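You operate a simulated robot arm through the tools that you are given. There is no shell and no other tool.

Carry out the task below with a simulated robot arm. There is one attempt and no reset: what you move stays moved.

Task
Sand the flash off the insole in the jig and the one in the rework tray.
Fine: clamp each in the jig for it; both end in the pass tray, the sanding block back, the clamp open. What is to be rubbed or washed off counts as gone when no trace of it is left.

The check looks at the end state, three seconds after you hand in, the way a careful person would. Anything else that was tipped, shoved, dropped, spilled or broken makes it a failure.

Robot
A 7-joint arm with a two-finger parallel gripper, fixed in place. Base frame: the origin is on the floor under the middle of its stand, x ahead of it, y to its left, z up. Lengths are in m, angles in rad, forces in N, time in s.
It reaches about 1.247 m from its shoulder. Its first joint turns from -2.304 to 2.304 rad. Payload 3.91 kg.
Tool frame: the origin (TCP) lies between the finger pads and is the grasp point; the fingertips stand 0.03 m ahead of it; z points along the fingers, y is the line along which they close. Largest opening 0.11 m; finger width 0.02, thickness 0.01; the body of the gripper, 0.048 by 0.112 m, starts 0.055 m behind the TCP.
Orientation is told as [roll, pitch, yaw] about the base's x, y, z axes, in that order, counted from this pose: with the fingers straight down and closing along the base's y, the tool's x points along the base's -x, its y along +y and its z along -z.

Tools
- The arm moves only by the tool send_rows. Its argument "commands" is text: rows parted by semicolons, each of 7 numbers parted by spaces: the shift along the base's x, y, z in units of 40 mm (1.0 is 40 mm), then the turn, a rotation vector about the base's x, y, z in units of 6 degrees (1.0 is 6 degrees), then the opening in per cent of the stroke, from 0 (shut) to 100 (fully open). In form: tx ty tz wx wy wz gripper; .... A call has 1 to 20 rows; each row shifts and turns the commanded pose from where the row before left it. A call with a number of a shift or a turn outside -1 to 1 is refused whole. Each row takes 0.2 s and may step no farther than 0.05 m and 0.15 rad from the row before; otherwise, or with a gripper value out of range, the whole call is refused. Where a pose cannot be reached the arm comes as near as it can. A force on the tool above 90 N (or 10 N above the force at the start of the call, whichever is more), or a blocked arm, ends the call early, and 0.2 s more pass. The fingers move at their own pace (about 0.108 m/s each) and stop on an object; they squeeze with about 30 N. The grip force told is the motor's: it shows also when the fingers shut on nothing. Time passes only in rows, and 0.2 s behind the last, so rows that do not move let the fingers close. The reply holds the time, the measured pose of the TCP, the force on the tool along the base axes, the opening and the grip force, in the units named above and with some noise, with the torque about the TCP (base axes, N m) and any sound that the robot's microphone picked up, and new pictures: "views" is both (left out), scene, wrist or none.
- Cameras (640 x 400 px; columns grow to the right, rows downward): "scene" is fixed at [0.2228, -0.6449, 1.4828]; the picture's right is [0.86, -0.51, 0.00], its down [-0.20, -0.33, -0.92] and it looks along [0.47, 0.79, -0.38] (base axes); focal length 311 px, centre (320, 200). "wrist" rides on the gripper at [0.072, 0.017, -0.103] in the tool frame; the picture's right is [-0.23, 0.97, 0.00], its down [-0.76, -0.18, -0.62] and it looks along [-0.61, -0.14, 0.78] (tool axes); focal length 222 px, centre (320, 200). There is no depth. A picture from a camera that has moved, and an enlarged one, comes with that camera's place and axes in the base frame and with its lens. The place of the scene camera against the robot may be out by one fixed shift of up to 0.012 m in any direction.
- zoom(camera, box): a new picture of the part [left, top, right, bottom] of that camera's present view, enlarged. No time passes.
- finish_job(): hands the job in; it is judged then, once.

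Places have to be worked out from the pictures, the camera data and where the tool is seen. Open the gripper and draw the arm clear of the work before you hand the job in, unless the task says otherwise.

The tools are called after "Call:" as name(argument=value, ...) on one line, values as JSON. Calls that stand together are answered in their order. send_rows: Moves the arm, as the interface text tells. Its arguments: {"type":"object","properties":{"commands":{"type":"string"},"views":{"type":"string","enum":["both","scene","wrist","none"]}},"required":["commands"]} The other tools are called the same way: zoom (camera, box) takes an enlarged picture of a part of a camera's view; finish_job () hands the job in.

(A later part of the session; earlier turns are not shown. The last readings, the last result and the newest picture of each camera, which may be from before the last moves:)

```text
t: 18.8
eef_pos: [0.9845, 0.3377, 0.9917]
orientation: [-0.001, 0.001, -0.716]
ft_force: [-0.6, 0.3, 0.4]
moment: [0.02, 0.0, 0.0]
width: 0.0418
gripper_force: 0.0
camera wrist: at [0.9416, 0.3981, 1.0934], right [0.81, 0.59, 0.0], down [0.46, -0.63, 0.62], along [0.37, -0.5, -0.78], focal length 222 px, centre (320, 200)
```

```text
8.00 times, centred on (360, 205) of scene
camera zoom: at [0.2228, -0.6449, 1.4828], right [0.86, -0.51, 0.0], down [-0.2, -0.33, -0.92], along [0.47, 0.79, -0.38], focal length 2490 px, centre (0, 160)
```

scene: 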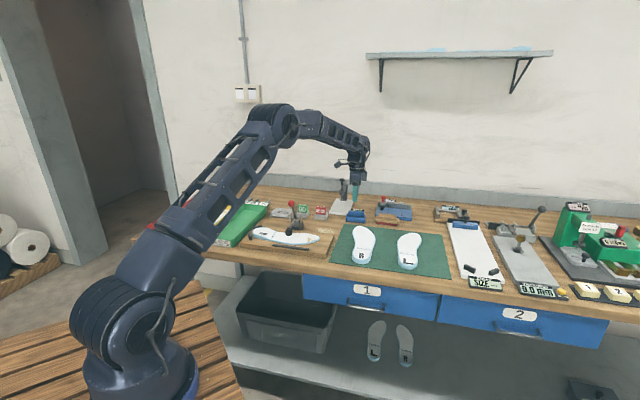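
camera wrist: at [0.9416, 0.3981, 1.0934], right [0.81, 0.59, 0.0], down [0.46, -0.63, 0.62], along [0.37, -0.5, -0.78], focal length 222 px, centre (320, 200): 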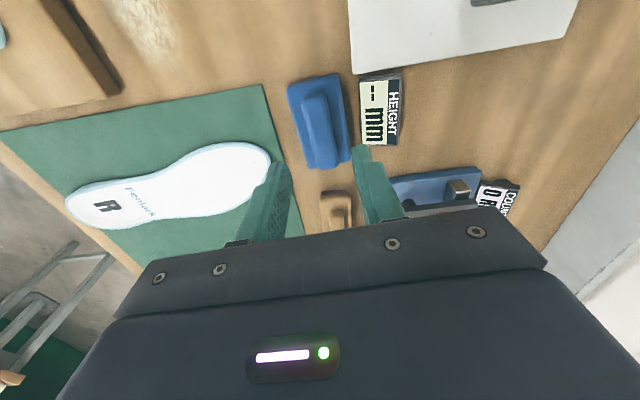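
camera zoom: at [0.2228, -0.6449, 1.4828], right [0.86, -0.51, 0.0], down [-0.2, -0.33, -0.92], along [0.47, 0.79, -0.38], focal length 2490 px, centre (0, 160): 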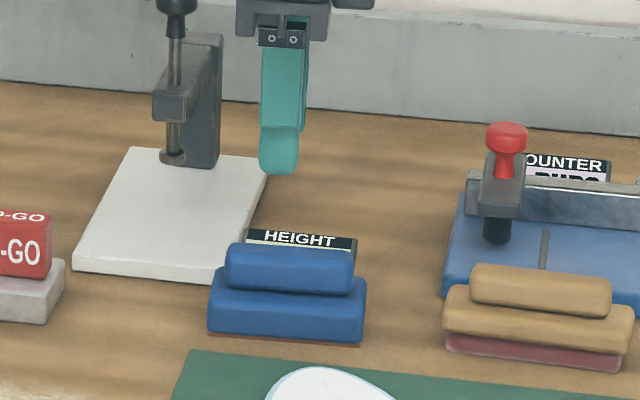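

The handle sits between the open fingers and they clear the display. I descend so the tips are just above the block's base, then close on the handle.

Call:
send_rows(commands="0 0.04 -0.8 0 0 -0.1 38;0 0 -0.84 0 0 0 38;0 0 0 0 0 0 38")

Call:
zoom(camera="scene", box=[330, 180, 390, 230])

Call:
zoom(camera="wrist", box=[220, 50, 460, 220])

```text
t: 19.6
eef_pos: [0.9846, 0.3388, 0.9243]
orientation: [0.0, -0.001, -0.727]
ft_force: [-0.6, 0.8, -0.5]
moment: [0.0, -0.03, -0.03]
width: 0.0418
gripper_force: 0.0
camera wrist: at [0.9418, 0.4002, 1.0275], right [0.82, 0.58, 0.0], down [0.45, -0.64, 0.62], along [0.36, -0.51, -0.78], focal length 222 px, centre (320, 200)
```

scene: 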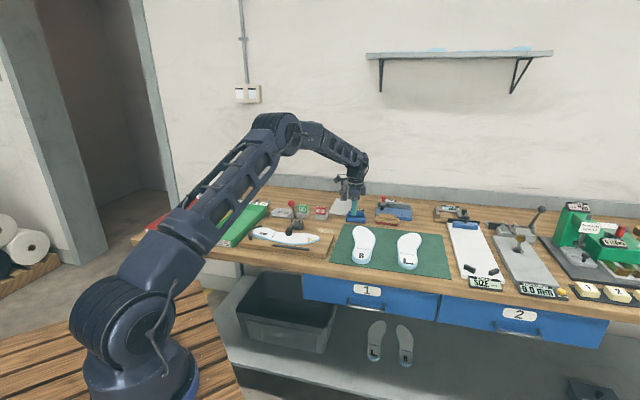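
wrist: 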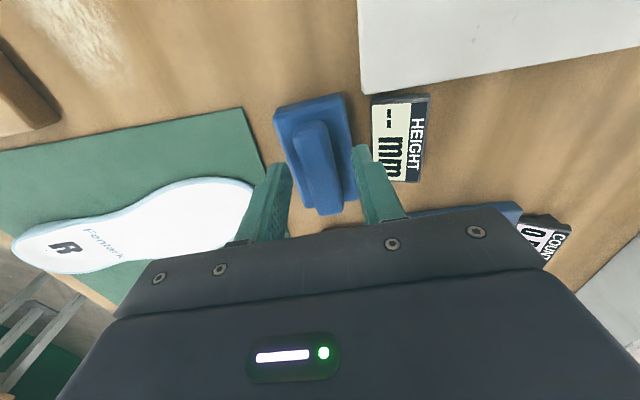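

```text
8.00 times, centred on (360, 205) of scene
camera zoom: at [0.2228, -0.6449, 1.4828], right [0.86, -0.51, 0.0], down [-0.2, -0.33, -0.92], along [0.47, 0.79, -0.38], focal length 2490 px, centre (0, 160)
```

zoom: 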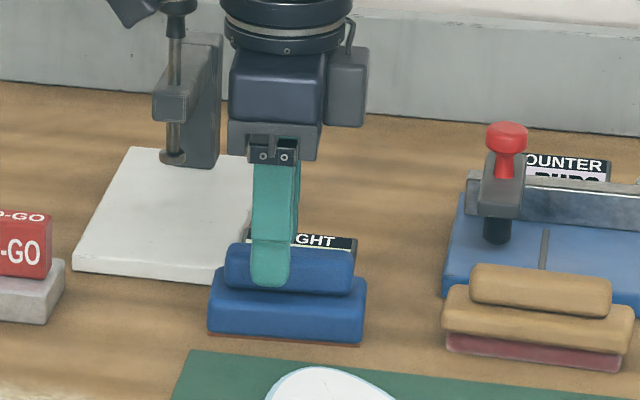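

```text
2.35 times, centred on (340, 135) of wrist
camera zoom: at [0.9418, 0.4002, 1.0275], right [0.82, 0.58, 0.0], down [0.45, -0.64, 0.62], along [0.36, -0.51, -0.78], focal length 523 px, centre (273, 353)
```

zoom: 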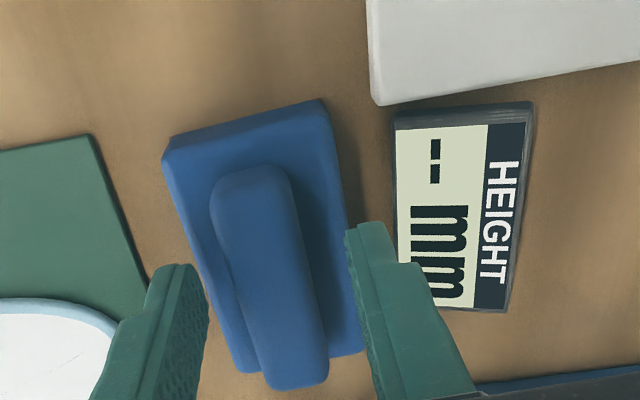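

The fingertips straddle the handle at its base. I close the gripper on it.

Call:
send_rows(commands="0 0 0 0 0 0 10;0 0 0 0 0 0 10;0 0 0 0 0 0 10")

Call:
zoom(camera="wrist", box=[220, 50, 460, 220])

```text
t: 20.4
eef_pos: [0.9846, 0.3382, 0.9247]
orientation: [-0.002, 0.0, -0.726]
ft_force: [-0.4, -0.4, 1.2]
moment: [0.03, 0.05, 0.06]
width: 0.0215
gripper_force: 29.9
camera wrist: at [0.9419, 0.4001, 1.0276], right [0.82, 0.58, 0.0], down [0.45, -0.64, 0.62], along [0.36, -0.51, -0.78], focal length 222 px, centre (320, 200)
```

scene: 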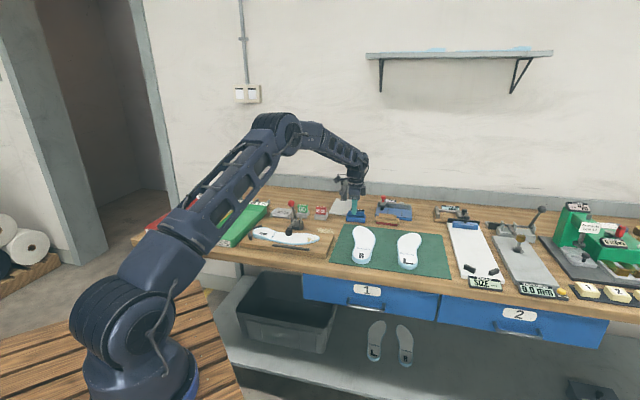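
wrist: 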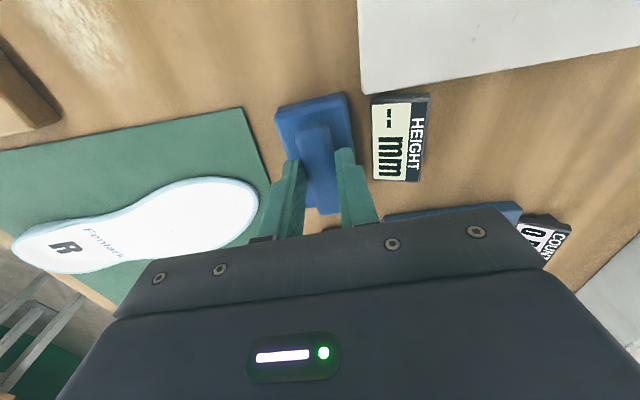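

```text
2.35 times, centred on (340, 135) of wrist
camera zoom: at [0.9419, 0.4001, 1.0276], right [0.82, 0.58, 0.0], down [0.45, -0.64, 0.62], along [0.36, -0.51, -0.78], focal length 523 px, centre (273, 353)
```

zoom: 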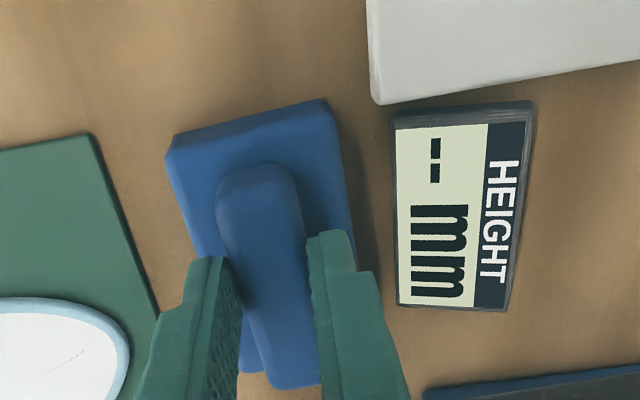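

Grip is firm (0.0215 m at 30 N). The home pose to remember is TCP (0.9846, 0.3385, 0.9245), yaw −0.726. I lift the block and carry it over open space to look at its underside.

Call:
send_rows(commands="0 0 0.4 0 0 0 10;0 0 0.9 0 0 0 10;0 0 0.9 0 0 0 10;0 0 0.9 0 0 0 10;0 0 0.9 0 0 0 10;-0.7 -0.6 0.3 0 0 0 10;-0.7 -0.6 0.3 0 0 0 10;-0.7 -0.6 0.3 0 0 0 10;-0.7 -0.6 0.3 0 0 0 10;-0.7 -0.6 0.3 0 0 0 10;-0.7 -0.6 0.2 0 0 0 10;-0.7 -0.6 0.2 0 0 0 10;-0.7 -0.6 0.2 0 0 0 10;-0.7 -0.6 0.2 0 0 0 10;0 0 0 0 0 0 10")

Call:
zoom(camera="scene", box=[250, 100, 390, 190])

```text
t: 23.6
eef_pos: [0.7325, 0.1225, 1.1763]
orientation: [-0.002, 0.0, -0.726]
ft_force: [0.0, 0.4, -1.8]
moment: [0.04, 0.02, 0.0]
width: 0.0213
gripper_force: 30.4
camera wrist: at [0.6903, 0.1844, 1.2796], right [0.82, 0.58, 0.0], down [0.45, -0.64, 0.62], along [0.36, -0.51, -0.78], focal length 222 px, centre (320, 200)
```

scene: 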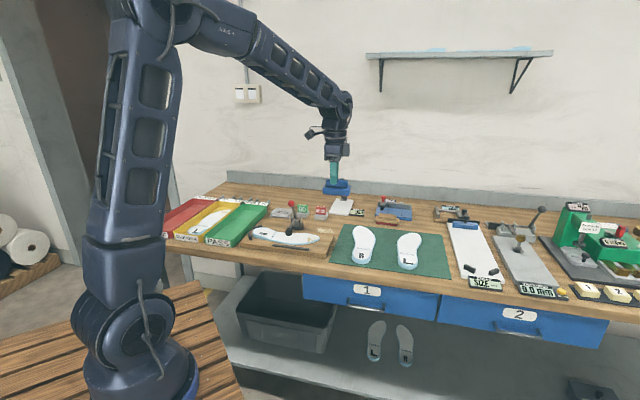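
wrist: 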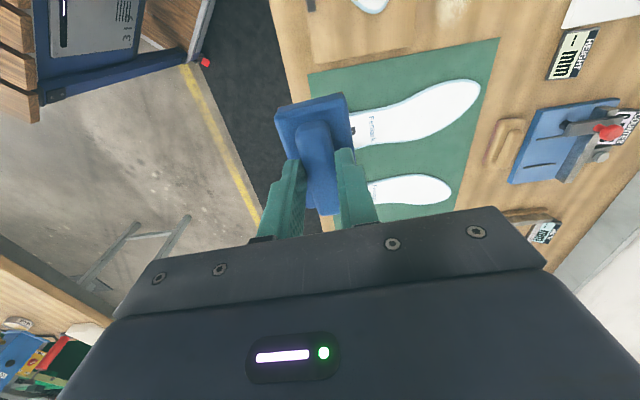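

```text
4.44 times, centred on (320, 145) of scene
camera zoom: at [0.2228, -0.6449, 1.4828], right [0.86, -0.51, 0.0], down [-0.2, -0.33, -0.92], along [0.47, 0.79, -0.38], focal length 1384 px, centre (320, 444)
```

zoom: 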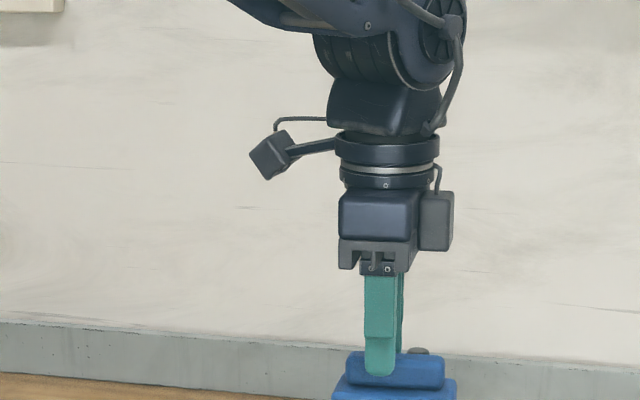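

The block is held well. I'll tilt the fingers toward the scene camera by about 48° to see the underside.

Call:
send_rows(commands="-0.3 -0.1 0.5 -0.8 0.58 0 10;-0.3 -0.1 0.5 -0.8 0.58 0 10;-0.3 -0.1 0.3 -0.8 0.58 0 10;-0.3 -0.1 0.2 -0.8 0.58 0 10;0 0 0 -0.8 0.58 0 10;0 0 0 -0.8 0.58 0 10;0 0 0 -0.8 0.58 0 10;0 0 0 -0.8 0.58 0 10;0 0 0 0 0 0 10")

Call:
zoom(camera="scene", box=[270, 110, 390, 190])

```text
t: 25.6
eef_pos: [0.6844, 0.1067, 1.2372]
orientation: [-0.826, -0.073, -0.695]
ft_force: [-0.1, 0.2, -1.0]
moment: [0.03, -0.01, -0.01]
width: 0.0214
gripper_force: 30.1
camera wrist: at [0.6823, 0.223, 1.289], right [0.64, 0.33, -0.7], down [0.77, -0.2, 0.61], along [0.06, -0.92, -0.38], focal length 222 px, centre (320, 200)
```

scene: 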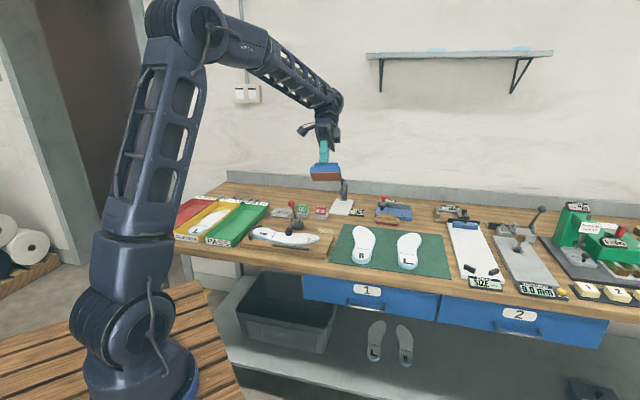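
wrist: 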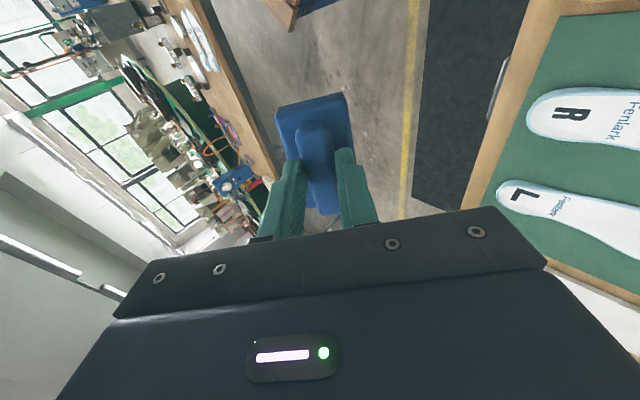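

```text
5.00 times, centred on (330, 150) of scene
camera zoom: at [0.2228, -0.6449, 1.4828], right [0.86, -0.51, 0.0], down [-0.2, -0.33, -0.92], along [0.47, 0.79, -0.38], focal length 1556 px, centre (270, 450)
```

zoom: 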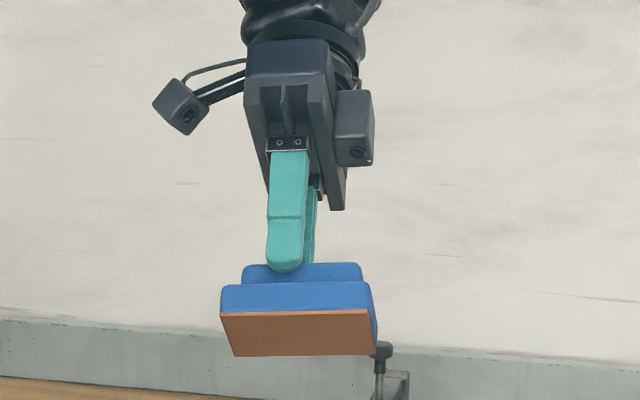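

The underside is a uniform thin orange-brown abrasive sheet, so the blue one is the sanding block. I undo the tilt, then yaw to 0 so the camera stays away from the clamp knob, and move above the toe.

Call:
send_rows(commands="0 0 0 0.8 -0.58 0 10;0 0 0 0.8 -0.58 0 10;0 0 0 0.8 -0.58 0 10;0 0 0 0.8 -0.58 0 10;0 0 0 0.8 -0.58 0 10;0 0 0 0.8 -0.58 0 10;0 0 0 0.8 -0.58 0 10;0 0 0 0.8 -0.58 0 10;0 0 0 0 0 1 10;0 0 0 0 0 1 10;0.1 0.5 0 0 0 1 10;0.1 0.5 -0.4 0 0 1 10;0.1 0.5 -0.4 0 0 1 10;0.1 0.5 -0.6 0 0 1 10;0.1 0.5 -0.6 0 0 0.95 10;0.1 0.5 -0.6 0 0 0 10;0.1 0.5 -0.4 0 0 0 10;0 0 0 0 0 0 10")

Call:
zoom(camera="scene", box=[240, 170, 350, 260])

```text
t: 29.4
eef_pos: [0.7135, 0.2455, 1.1162]
orientation: [0.0, 0.0, 0.002]
ft_force: [1.0, 0.0, -1.4]
moment: [0.01, 0.02, 0.02]
width: 0.0211
gripper_force: 29.9
camera wrist: at [0.6415, 0.2635, 1.2196], right [0.22, 0.97, 0.0], down [0.76, -0.18, 0.62], along [0.61, -0.14, -0.78], focal length 222 px, centre (320, 200)
```

scene: 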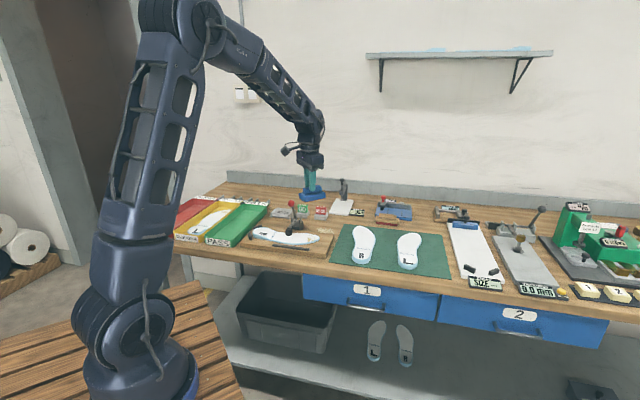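
wrist: 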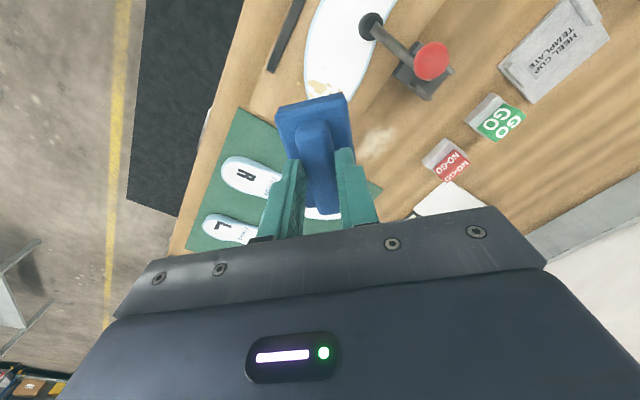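

```text
4.44 times, centred on (295, 215) of scene
camera zoom: at [0.2228, -0.6449, 1.4828], right [0.86, -0.51, 0.0], down [-0.2, -0.33, -0.92], along [0.47, 0.79, -0.38], focal length 1384 px, centre (431, 133)
```

zoom: 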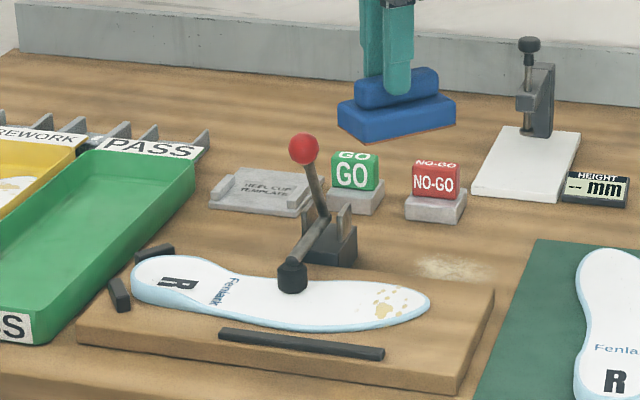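

I'll zoom the wrist view to refine the position of the flash before touching down.

Call:
zoom(camera="wrist", box=[240, 20, 480, 170])

Call:
zoom(camera="scene", box=[295, 222, 345, 252])

```text
2.67 times, centred on (360, 95) of wrist
camera zoom: at [0.6415, 0.2635, 1.2196], right [0.22, 0.97, 0.0], down [0.76, -0.18, 0.62], along [0.61, -0.14, -0.78], focal length 592 px, centre (213, 480)
```

zoom: 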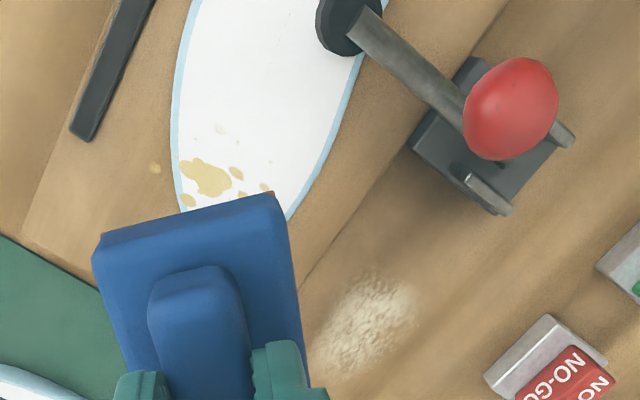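

```text
12.80 times, centred on (320, 237) of scene
camera zoom: at [0.2228, -0.6449, 1.4828], right [0.86, -0.51, 0.0], down [-0.2, -0.33, -0.92], along [0.47, 0.79, -0.38], focal length 3984 px, centre (320, -274)
```

zoom: 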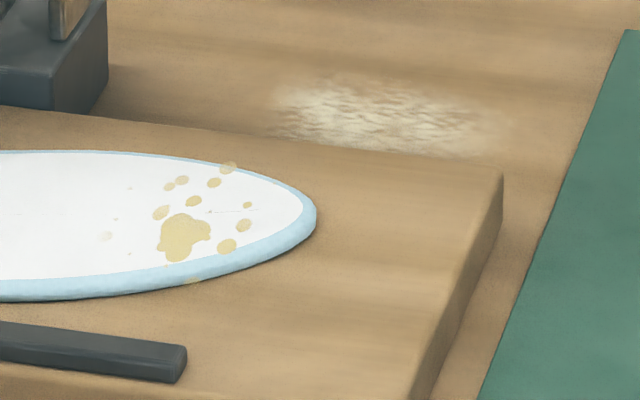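

Flash covers roughly x 0.69–0.74, y 0.22–0.277 including specks at the edges. I descend to just above the insole first.

Call:
send_rows(commands="0 0.03 -0.9 0 0 0 10;0 0.03 -0.9 0 0 0 10;0 0 -0.9 0 0 0 10;0 0 -0.9 0 0 0 10;0 0 0 0 0 0 10")

Call:
zoom(camera="scene", box=[260, 180, 350, 250])

```text
t: 30.6
eef_pos: [0.7131, 0.2477, 0.9734]
orientation: [-0.001, 0.0, 0.002]
ft_force: [-0.6, 0.9, -1.7]
moment: [0.05, 0.01, -0.02]
width: 0.0216
gripper_force: 30.0
camera wrist: at [0.6409, 0.2657, 1.0757], right [0.23, 0.97, 0.0], down [0.76, -0.18, 0.62], along [0.61, -0.14, -0.78], focal length 222 px, centre (320, 200)
```

scene: 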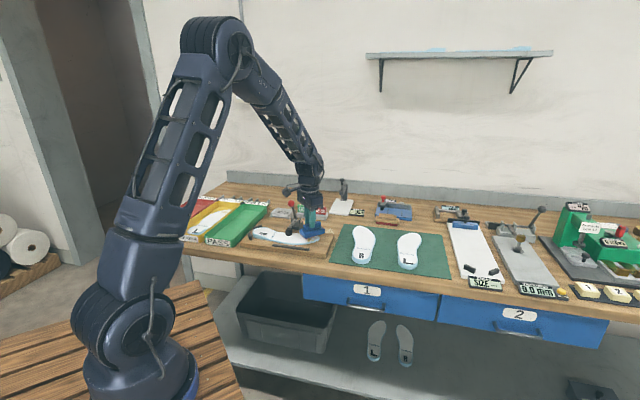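
wrist: 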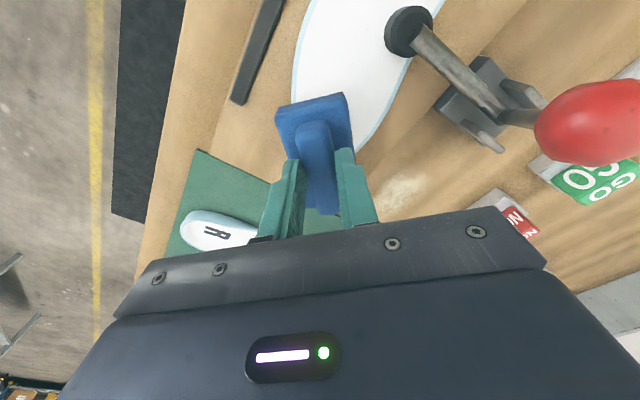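

```text
5.71 times, centred on (305, 215) of scene
camera zoom: at [0.2228, -0.6449, 1.4828], right [0.86, -0.51, 0.0], down [-0.2, -0.33, -0.92], along [0.47, 0.79, -0.38], focal length 1779 px, centre (406, 114)
```

zoom: 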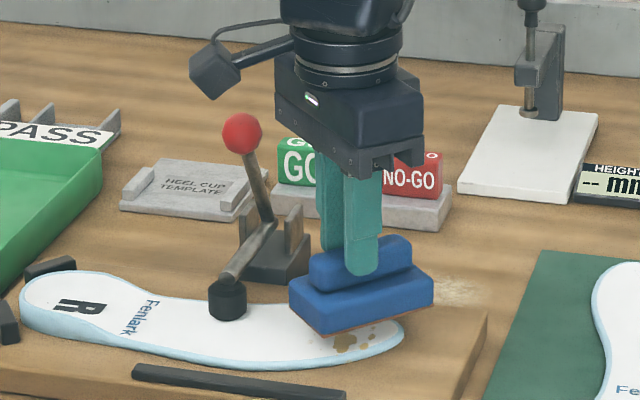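

The block hovers about 2 cm above the toe and the gripper is clear of the knob. I lower slowly to feel the contact.

Call:
send_rows(commands="0 0 -0.2 0 0 0 10;0 0 -0.2 0 0 0 10;0 0 -0.05 0 0 0 10;0 0 -0.05 0 0 0 10;0 0 0 0 0 0 10", views="none")

```text
t: 31.8
eef_pos: [0.7128, 0.2489, 0.9532]
orientation: [0.001, 0.0, 0.001]
ft_force: [0.5, -0.5, -1.7]
moment: [0.02, 0.0, 0.0]
width: 0.0215
gripper_force: 29.7
```

No contact yet at TCP z 0.9532. I continue in 2 mm steps.

Call:
send_rows(commands="0 0 -0.05 0 0 0 10;0 0 -0.05 0 0 0 10;0 0 0 0 0 0 10", views="none")

```text
t: 32.6
eef_pos: [0.7133, 0.249, 0.9517]
orientation: [0.002, -0.003, 0.002]
ft_force: [-3.7, -4.3, 50.6]
moment: [-0.12, 0.3, 0.02]
width: 0.0211
gripper_force: 30.4
```

Contact at about z 0.952 with roughly 20 N/mm of stiffness. I ease off to a lighter pressure and make the first rubbing strokes.

Call:
send_rows(commands="0 0 0.035 0 0 0 10;0.4 0 0 0 0 0 10;-0.4 0 0 0 0 0 10;-0.4 0 0 0 0 0 10;0.4 0 0 0 0 0 10;0.4 0 0 0 0 0 10;-0.4 0 0 0 0 0 10;-0.4 0 0 0 0 0 10;0.4 0 0 0 0 0 10", views="scene")

Call:
zoom(camera="scene", box=[260, 180, 350, 250])

```text
t: 34.6
eef_pos: [0.7136, 0.2473, 0.9514]
orientation: [0.001, 0.0, 0.003]
ft_force: [0.0, -0.5, -1.8]
moment: [0.0, -0.04, -0.04]
width: 0.0213
gripper_force: 30.0
```

scene: 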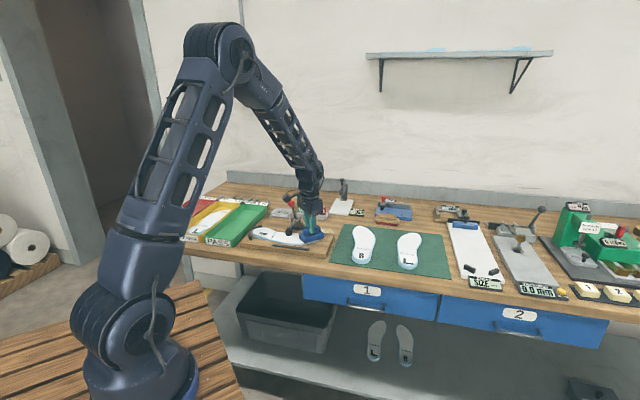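

```text
5.71 times, centred on (305, 215) of scene
camera zoom: at [0.2228, -0.6449, 1.4828], right [0.86, -0.51, 0.0], down [-0.2, -0.33, -0.92], along [0.47, 0.79, -0.38], focal length 1779 px, centre (406, 114)
```

zoom: 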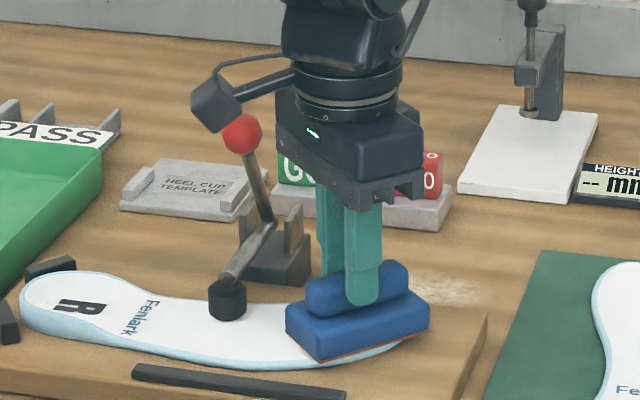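

The force reads free now, so the block settled a bit in the grip. I press down again in small steps.

Call:
send_rows(commands="0 0 -0.03 0 0 0 10;0 0 0 0 0 0 10", views="none")

Call:
send_rows(commands="0 0 -0.02 0 0 0 10;0 0 0 0 0 0 10", views="none")

```text
t: 35.2
eef_pos: [0.7151, 0.2485, 0.9494]
orientation: [0.0, 0.002, 0.003]
ft_force: [-0.2, 1.5, -2.4]
moment: [-0.03, 0.03, 0.02]
width: 0.0216
gripper_force: 29.8
```

```text
t: 35.8
eef_pos: [0.714, 0.2479, 0.9497]
orientation: [0.001, 0.0, 0.002]
ft_force: [-0.2, -0.7, 2.0]
moment: [-0.03, -0.07, 0.03]
width: 0.0216
gripper_force: 30.2
```

Contact is just starting. I add about 0.8 mm and rub lengthwise.

Call:
send_rows(commands="0 0 -0.02 0 0 0 10;0.4 0 0 0 0 0 10;-0.4 0 0 0 0 0 10;-0.4 0 0 0 0 0 10;0.4 0 0 0 0 0 10;0 0 0 0 0 0 10", views="none")

```text
t: 37.2
eef_pos: [0.7114, 0.2503, 0.9487]
orientation: [0.0, -0.001, 0.004]
ft_force: [-21.8, 6.8, 26.8]
moment: [0.34, 0.93, 0.15]
width: 0.0214
gripper_force: 29.8
```

There is real friction now (27 N normal, about 22 N lateral). I check the picture to make sure that nothing has shifted.

Call:
send_rows(commands="0.4 0 0 0 0 0 10;-0.4 0 0 0 0 0 10;-0.4 0 0 0 0 0 10;0.4 0 0 0 0 0 10;0 0 0 0 0 0 10")

Call:
zoom(camera="scene", box=[260, 180, 350, 250])

Call:
zoom(camera="wrist", box=[220, 0, 480, 220])

```text
t: 38.4
eef_pos: [0.7116, 0.2498, 0.949]
orientation: [0.001, -0.001, 0.004]
ft_force: [-19.1, 4.5, 23.3]
moment: [0.24, 0.76, 0.11]
width: 0.0214
gripper_force: 29.5
camera wrist: at [0.6395, 0.2666, 1.0511], right [0.22, 0.97, 0.0], down [0.76, -0.18, 0.62], along [0.61, -0.14, -0.78], focal length 222 px, centre (320, 200)
```

scene: 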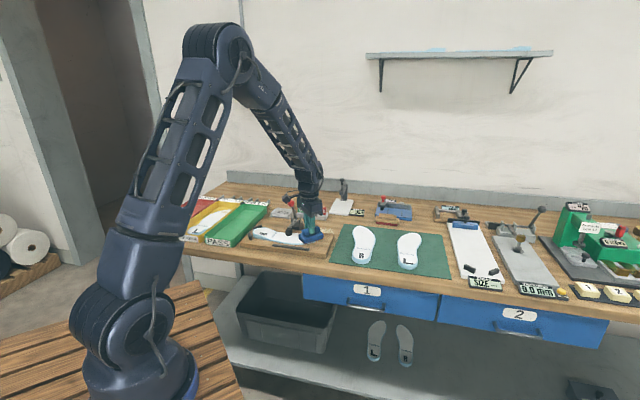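
wrist: 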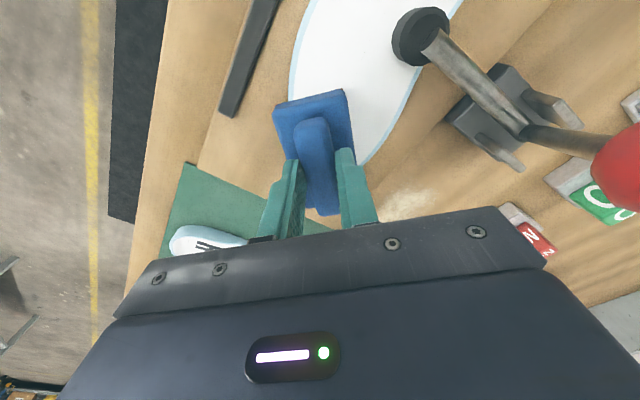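

```text
5.71 times, centred on (305, 215) of scene
camera zoom: at [0.2228, -0.6449, 1.4828], right [0.86, -0.51, 0.0], down [-0.2, -0.33, -0.92], along [0.47, 0.79, -0.38], focal length 1779 px, centre (406, 114)
```

zoom: 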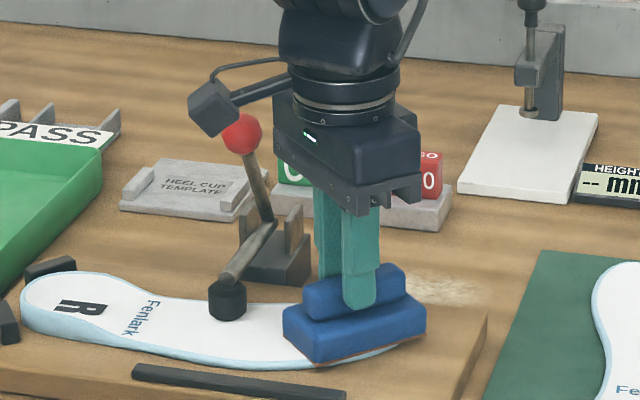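

```text
1.82 times, centred on (350, 110) of wrist
camera zoom: at [0.6395, 0.2666, 1.0511], right [0.22, 0.97, 0.0], down [0.76, -0.18, 0.62], along [0.61, -0.14, -0.78], focal length 404 px, centre (266, 364)
```

zoom: 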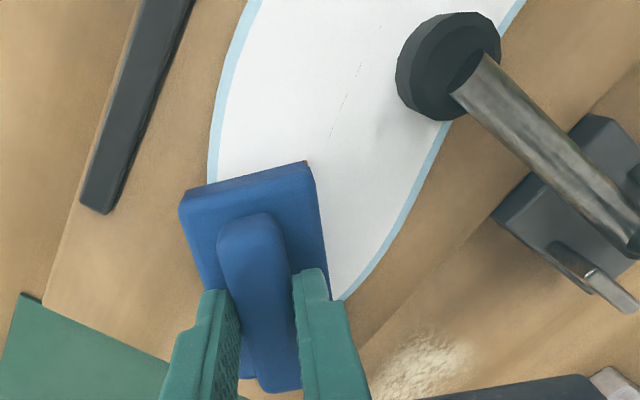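

Nothing has shifted, and specks beside the block look gone. I continue with strokes offset toward the front and back edges.

Call:
send_rows(commands="0 -0.3 0 0 0 0 10;0.4 0 0 0 0 0 10;-0.5 0 0 0 0 0 10;-0.5 0 0 0 0 0 10;0.5 0 0 0 0 0 10;0.4 0 0 0 0 0 10;-0.3 0.3 0 0 0 0 10;0 0.35 0 0 0 0 10;0.4 0 0 0 0 0 10;-0.4 0 0 0 0 0 10;-0.4 0 0 0 0 0 10;0.4 0 0 0 0 0 10;0.4 0 0 0 0 0 10;-0.4 -0.35 0 0 0 0 10;0 0 0 0 0 0 10", views="scene")

```text
t: 41.6
eef_pos: [0.7146, 0.2491, 0.9481]
orientation: [0.0, -0.004, 0.001]
ft_force: [9.8, 0.7, 13.6]
moment: [0.02, -0.8, -0.06]
width: 0.0214
gripper_force: 30.2
```

scene: 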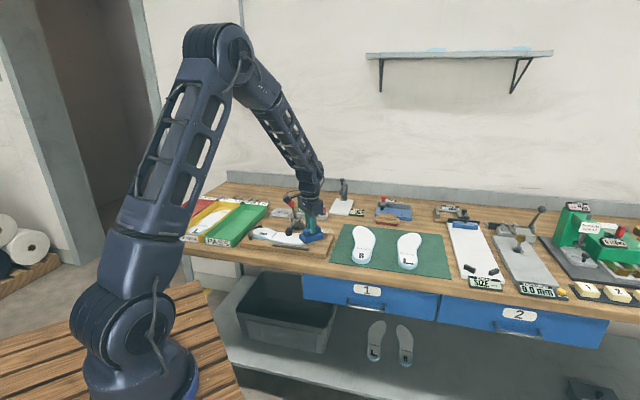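

Pressure held at about 14 N. I lift a few centimetres and step back to inspect the toe.

Call:
send_rows(commands="0 0 0.5 0 0 0 10;0 0 0.9 0 0 0 10;0 0 0.9 0 0 0 10;0 0 0.9 0 0 0 10;0.8 -0.5 0 0 0 0 10;0.8 -0.5 0 0 0 0 10;0 0 0 0 0 0 10")

Call:
zoom(camera="scene", box=[285, 215, 345, 255])

Call:
zoom(camera="wrist", box=[220, 0, 480, 160])

```text
t: 43.2
eef_pos: [0.779, 0.2085, 1.0757]
orientation: [0.0, 0.0, 0.002]
ft_force: [1.1, -0.3, -2.0]
moment: [0.0, -0.01, 0.0]
width: 0.0214
gripper_force: 30.4
camera wrist: at [0.7056, 0.2259, 1.1791], right [0.23, 0.97, 0.0], down [0.76, -0.18, 0.62], along [0.61, -0.14, -0.78], focal length 222 px, centre (320, 200)
```

scene: 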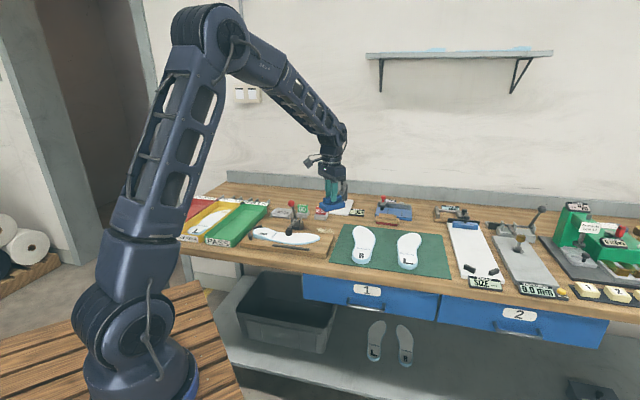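
wrist: 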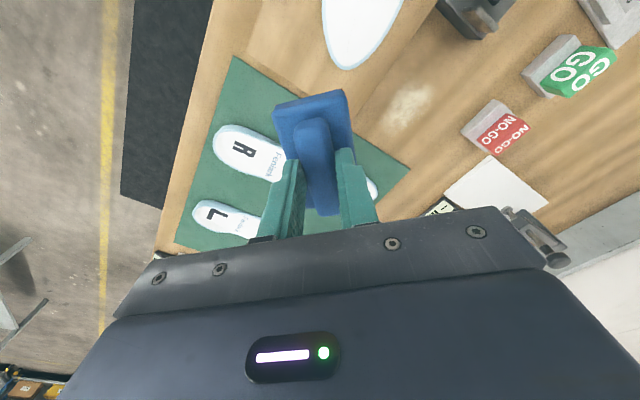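

```text
10.00 times, centred on (315, 235) of scene
camera zoom: at [0.2228, -0.6449, 1.4828], right [0.86, -0.51, 0.0], down [-0.2, -0.33, -0.92], along [0.47, 0.79, -0.38], focal length 3113 px, centre (370, -150)
```

zoom: 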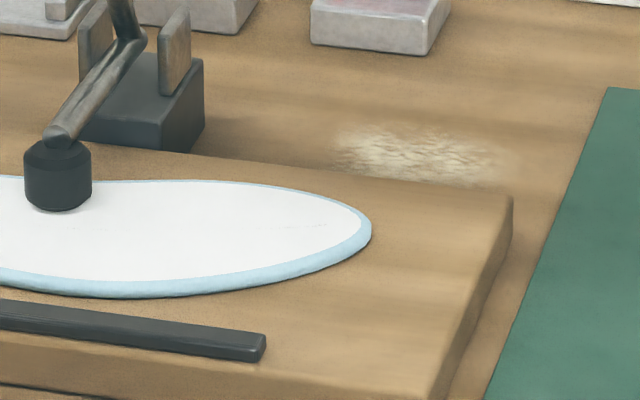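

```text
2.46 times, centred on (350, 80) of wrist
camera zoom: at [0.7056, 0.2259, 1.1791], right [0.23, 0.97, 0.0], down [0.76, -0.18, 0.62], along [0.61, -0.14, -0.78], focal length 547 px, centre (246, 495)
```

zoom: 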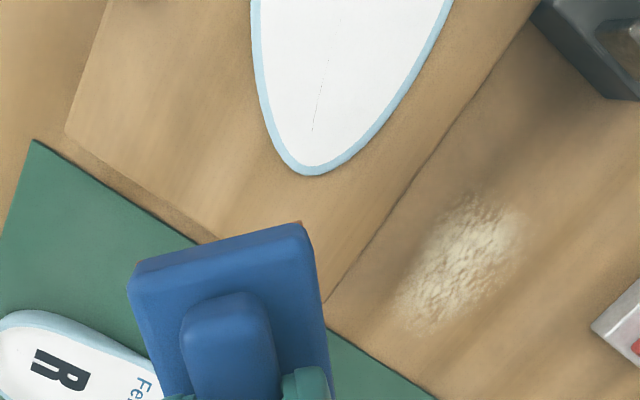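

The flash on the toe looks gone. I zoom in closely on the whole insole to check for any remaining trace.

Call:
zoom(camera="scene", box=[300, 228, 325, 246])

Call:
zoom(camera="scene", box=[248, 222, 304, 250])

Call:
zoom(camera="wrist", box=[310, 0, 420, 75])

```text
16.00 times, centred on (312, 237) of scene
camera zoom: at [0.2228, -0.6449, 1.4828], right [0.86, -0.51, 0.0], down [-0.2, -0.33, -0.92], along [0.47, 0.79, -0.38], focal length 4980 px, centre (440, -392)
```

zoom: 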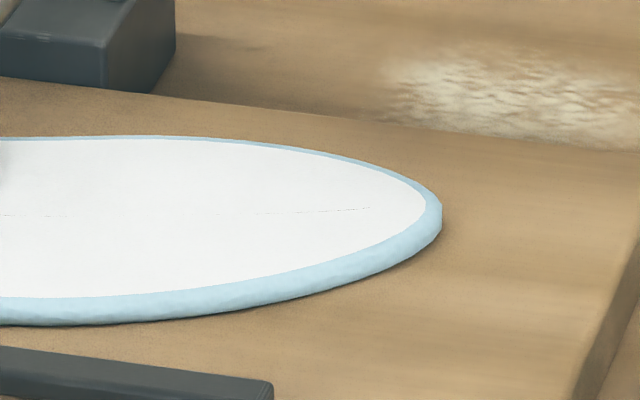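

```text
11.43 times, centred on (276, 236) of scene
camera zoom: at [0.2228, -0.6449, 1.4828], right [0.86, -0.51, 0.0], down [-0.2, -0.33, -0.92], along [0.47, 0.79, -0.38], focal length 3558 px, centre (823, -211)
```

zoom: 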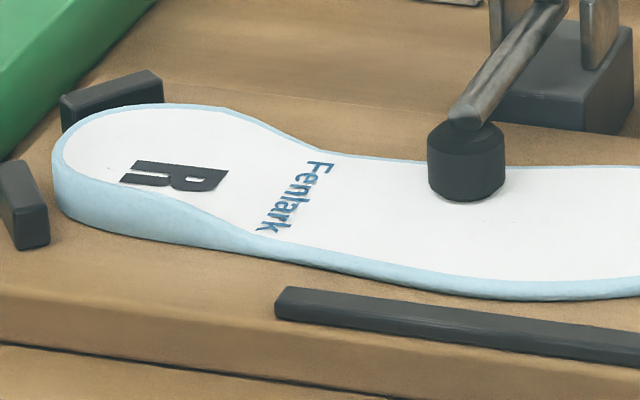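

```text
5.33 times, centred on (365, 38) of wrist
camera zoom: at [0.7056, 0.2259, 1.1791], right [0.23, 0.97, 0.0], down [0.76, -0.18, 0.62], along [0.61, -0.14, -0.78], focal length 1185 px, centre (80, 1067)
```

zoom: 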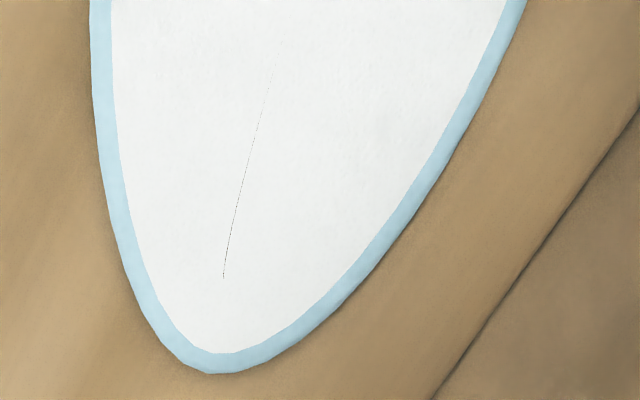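

The R insole is clean. I carry the sanding block back to its home spot, with yaw restored to −0.726.

Call:
send_rows(commands="0 0 0.4 0 0 -0.95 10;0.73 0.46 0 0 0 -1 10;0.73 0.46 0 0 0 -1 10;0.73 0.46 0 0 0 -1 10;0.73 0.46 0 0 0 -1 10;0.73 0.46 0 0 0 -1 10;0.73 0.46 0 0 0 -1 10;0.73 0.47 0 0 0 0 10;0 0 0 0 0 0 10", views="none")

```text
t: 45.2
eef_pos: [0.9814, 0.3388, 1.0921]
orientation: [0.001, 0.0, -0.726]
ft_force: [0.3, 0.0, -1.4]
moment: [0.02, 0.01, -0.02]
width: 0.0214
gripper_force: 29.8
```

I'm above home; I'll descend to a few millimetres above the table and check the picture.

Call:
send_rows(commands="0.08 0 -0.9 0 0 0 10;0 0 -0.9 0 0 0 10;0 0 -0.9 0 0 0 10;0 0 -0.9 0 0 0 10;0 0 -0.4 0 0 0 10;0 0 0 0 0 0 10")

Call:
zoom(camera="scene", box=[330, 180, 390, 230])

Call:
zoom(camera="wrist", box=[220, 50, 460, 220])

```text
t: 46.6
eef_pos: [0.9846, 0.3384, 0.9311]
orientation: [-0.001, 0.002, -0.727]
ft_force: [0.5, 0.1, -1.2]
moment: [0.02, 0.0, -0.04]
width: 0.0215
gripper_force: 29.5
camera wrist: at [0.9419, 0.3996, 1.0343], right [0.82, 0.58, 0.0], down [0.45, -0.64, 0.62], along [0.36, -0.51, -0.78], focal length 222 px, centre (320, 200)
```

scene: 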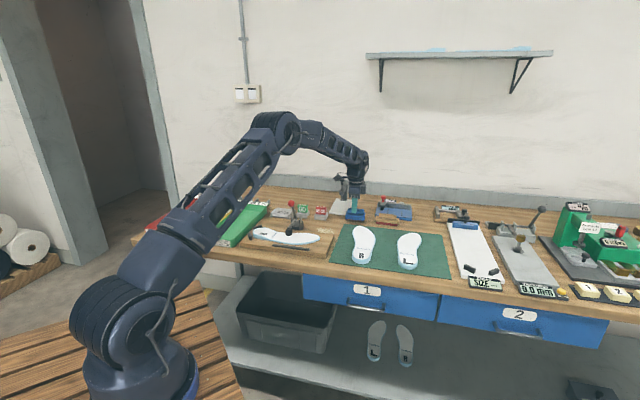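
wrist: 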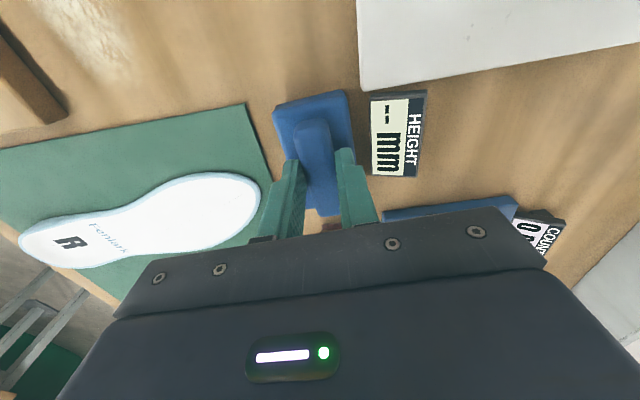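

```text
8.00 times, centred on (360, 205) of scene
camera zoom: at [0.2228, -0.6449, 1.4828], right [0.86, -0.51, 0.0], down [-0.2, -0.33, -0.92], along [0.47, 0.79, -0.38], focal length 2490 px, centre (0, 160)
```

zoom: 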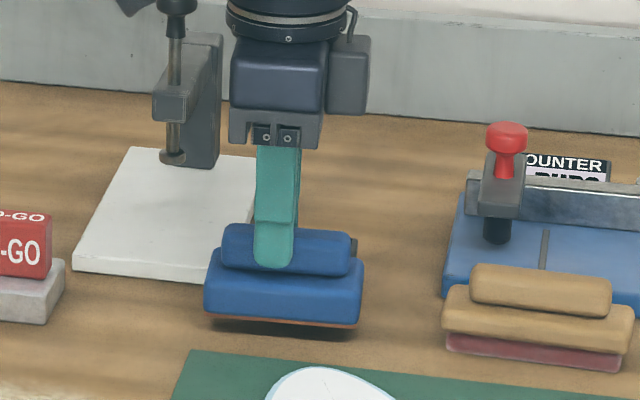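

```text
2.35 times, centred on (340, 135) of wrist
camera zoom: at [0.9419, 0.3996, 1.0343], right [0.82, 0.58, 0.0], down [0.45, -0.64, 0.62], along [0.36, -0.51, -0.78], focal length 523 px, centre (273, 353)
```

zoom: 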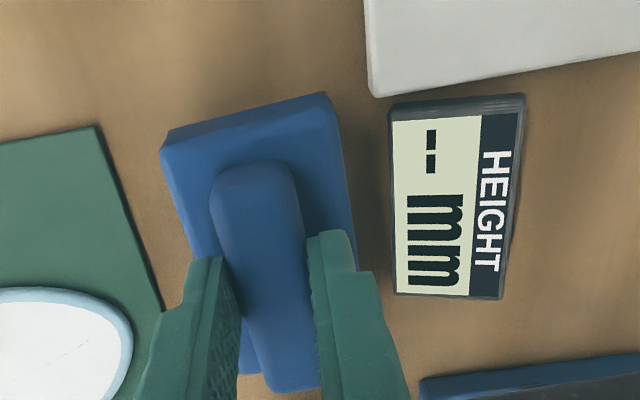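

The block hovers several millimetres above its spot, well aligned. I lower slowly until it rests.

Call:
send_rows(commands="0 0 -0.1 0 0 0 10;0 0 -0.05 0 0 0 10;0 0 -0.03 0 0 0 10;0 0 0 0 0 0 10", views="none")

```text
t: 47.6
eef_pos: [0.9855, 0.3386, 0.924]
orientation: [0.0, 0.0, -0.726]
ft_force: [-0.3, -1.0, -1.6]
moment: [0.0, -0.01, 0.02]
width: 0.0214
gripper_force: 29.4
```

Call:
send_rows(commands="0 0 -0.04 0 0 0 10;0 0 -0.03 0 0 0 10;0 0 0 0 0 0 10", views="none")

```text
t: 48.4
eef_pos: [0.9838, 0.3369, 0.9221]
orientation: [0.0, -0.002, -0.726]
ft_force: [0.1, 0.3, -1.2]
moment: [0.02, 0.0, 0.03]
width: 0.0215
gripper_force: 30.6
```

Still no load, with the TCP at 0.922. I'll lower another millimetre or two.

Call:
send_rows(commands="0 0 -0.03 0 0 0 10;0 0 -0.02 0 0 0 10;0 0 0 0 0 0 10", views="scene")

Call:
zoom(camera="scene", box=[340, 195, 380, 225])

```text
t: 49.2
eef_pos: [0.9849, 0.3373, 0.9206]
orientation: [-0.001, 0.0, -0.726]
ft_force: [-1.8, -0.3, 4.0]
moment: [-0.16, -0.1, -0.04]
width: 0.0213
gripper_force: 29.6
```

scene: 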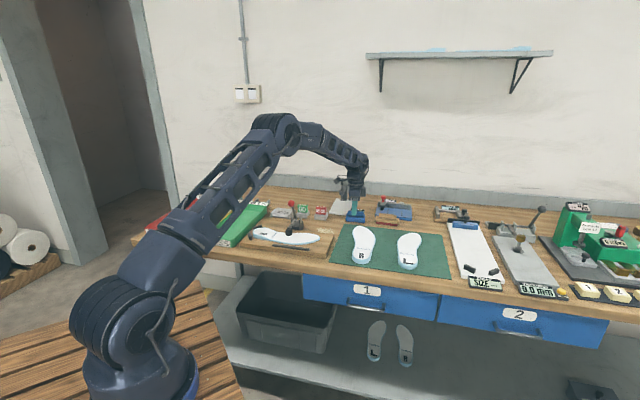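

```text
13.33 times, centred on (360, 210) of scene
camera zoom: at [0.2228, -0.6449, 1.4828], right [0.86, -0.51, 0.0], down [-0.2, -0.33, -0.92], along [0.47, 0.79, -0.38], focal length 4150 px, centre (-213, 67)
```

zoom: 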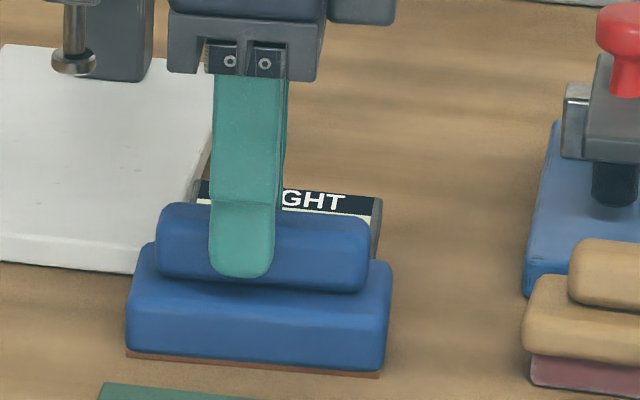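

Contact is made (about 5 N) and the block is down. I release, opening only to 38 % to stay off the display, and rise.

Call:
send_rows(commands="0 0 0 0 0 0 38;0 0 0 0 0 0 38;0 0 0.3 0 0 0 38;0 0 0.9 0 0 0 38;0 0 0.9 0 0 0 38;0 0 0.9 0 0 0 38;0 0 0.9 0 0 0 38;0 0 0 0 0 0 38")

Call:
zoom(camera="scene", box=[340, 195, 380, 225])

Call:
zoom(camera="wrist", box=[220, 20, 460, 170])

```text
t: 51.0
eef_pos: [0.9845, 0.3385, 1.0761]
orientation: [0.0, -0.001, -0.726]
ft_force: [0.3, 0.2, 0.0]
moment: [0.01, 0.0, 0.02]
width: 0.0416
gripper_force: 0.0
camera wrist: at [0.9418, 0.4, 1.1784], right [0.82, 0.58, 0.0], down [0.45, -0.64, 0.62], along [0.36, -0.51, -0.78], focal length 222 px, centre (320, 200)
```

scene: 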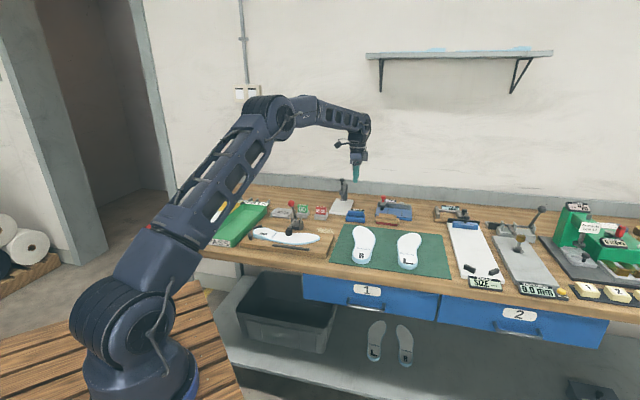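
wrist: 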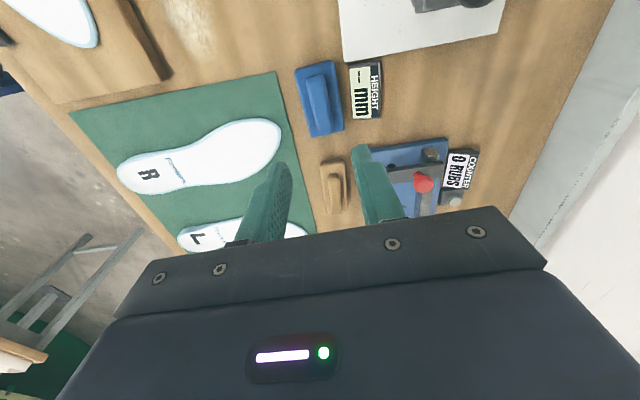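

```text
13.33 times, centred on (360, 210) of scene
camera zoom: at [0.2228, -0.6449, 1.4828], right [0.86, -0.51, 0.0], down [-0.2, -0.33, -0.92], along [0.47, 0.79, -0.38], focal length 4150 px, centre (-213, 67)
```

zoom: 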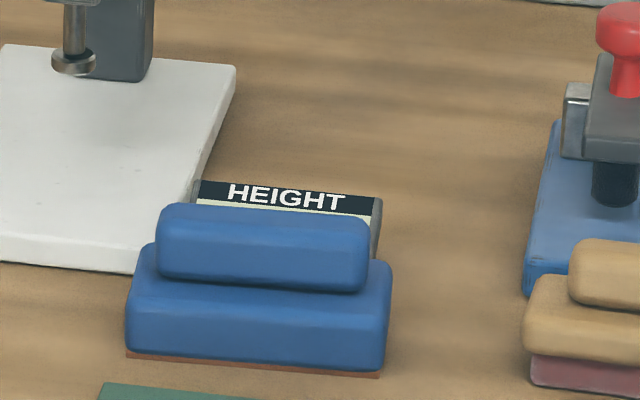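

```text
2.67 times, centred on (340, 95) of wrist
camera zoom: at [0.9418, 0.4, 1.1784], right [0.82, 0.58, 0.0], down [0.45, -0.64, 0.62], along [0.36, -0.51, -0.78], focal length 592 px, centre (267, 480)
```

zoom: 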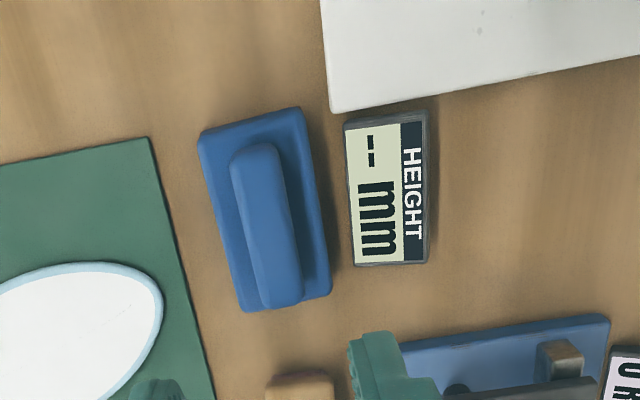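

The sanding block is back within a few millimetres of its start. Next I go above the clamp knob at (0.686, 0.349) to open it.

Call:
send_rows(commands="0 0 0.9 0 0 -0.56 60;0 0 0.9 0 0 0 60;-0.93 0.03 0 0 0 0 60;-0.93 0.03 0 0 0 0 60;-0.93 0.03 0 0 0 0 60;-0.93 0.03 0 0 0 0 60;-0.93 0.03 0 0 0 0 60;-0.93 0.03 0 0 0 0 60;-0.93 0.03 0 0 0 0 60;-0.93 0.05 0 0 0 0 60;0 0 0 0 0 0 60", views="wrist")

Call:
zoom(camera="wrist", box=[160, 0, 480, 200])

```text
t: 53.4
eef_pos: [0.6859, 0.3471, 1.1479]
orientation: [-0.002, 0.001, -0.784]
ft_force: [0.9, -0.2, -0.4]
moment: [-0.02, 0.02, 0.01]
width: 0.0661
gripper_force: 0.1
camera wrist: at [0.6475, 0.4116, 1.2497], right [0.85, 0.53, 0.0], down [0.41, -0.66, 0.62], along [0.33, -0.53, -0.78], focal length 222 px, centre (320, 200)
```

wrist: 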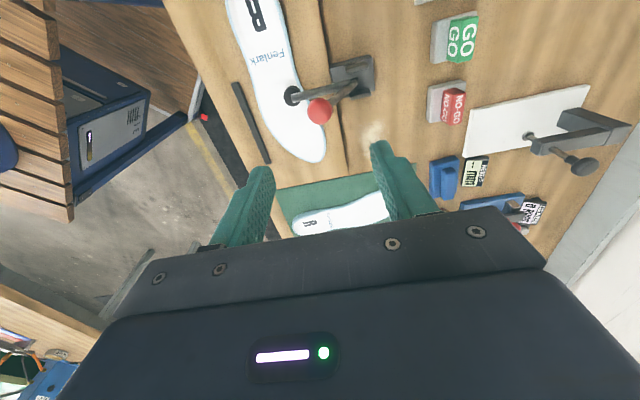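

```text
2.00 times, centred on (320, 100) of wrist
camera zoom: at [0.6475, 0.4116, 1.2497], right [0.85, 0.53, 0.0], down [0.41, -0.66, 0.62], along [0.33, -0.53, -0.78], focal length 444 px, centre (320, 400)
```

zoom: 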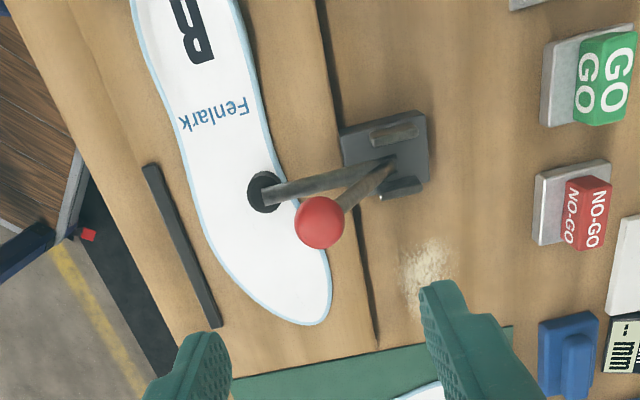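

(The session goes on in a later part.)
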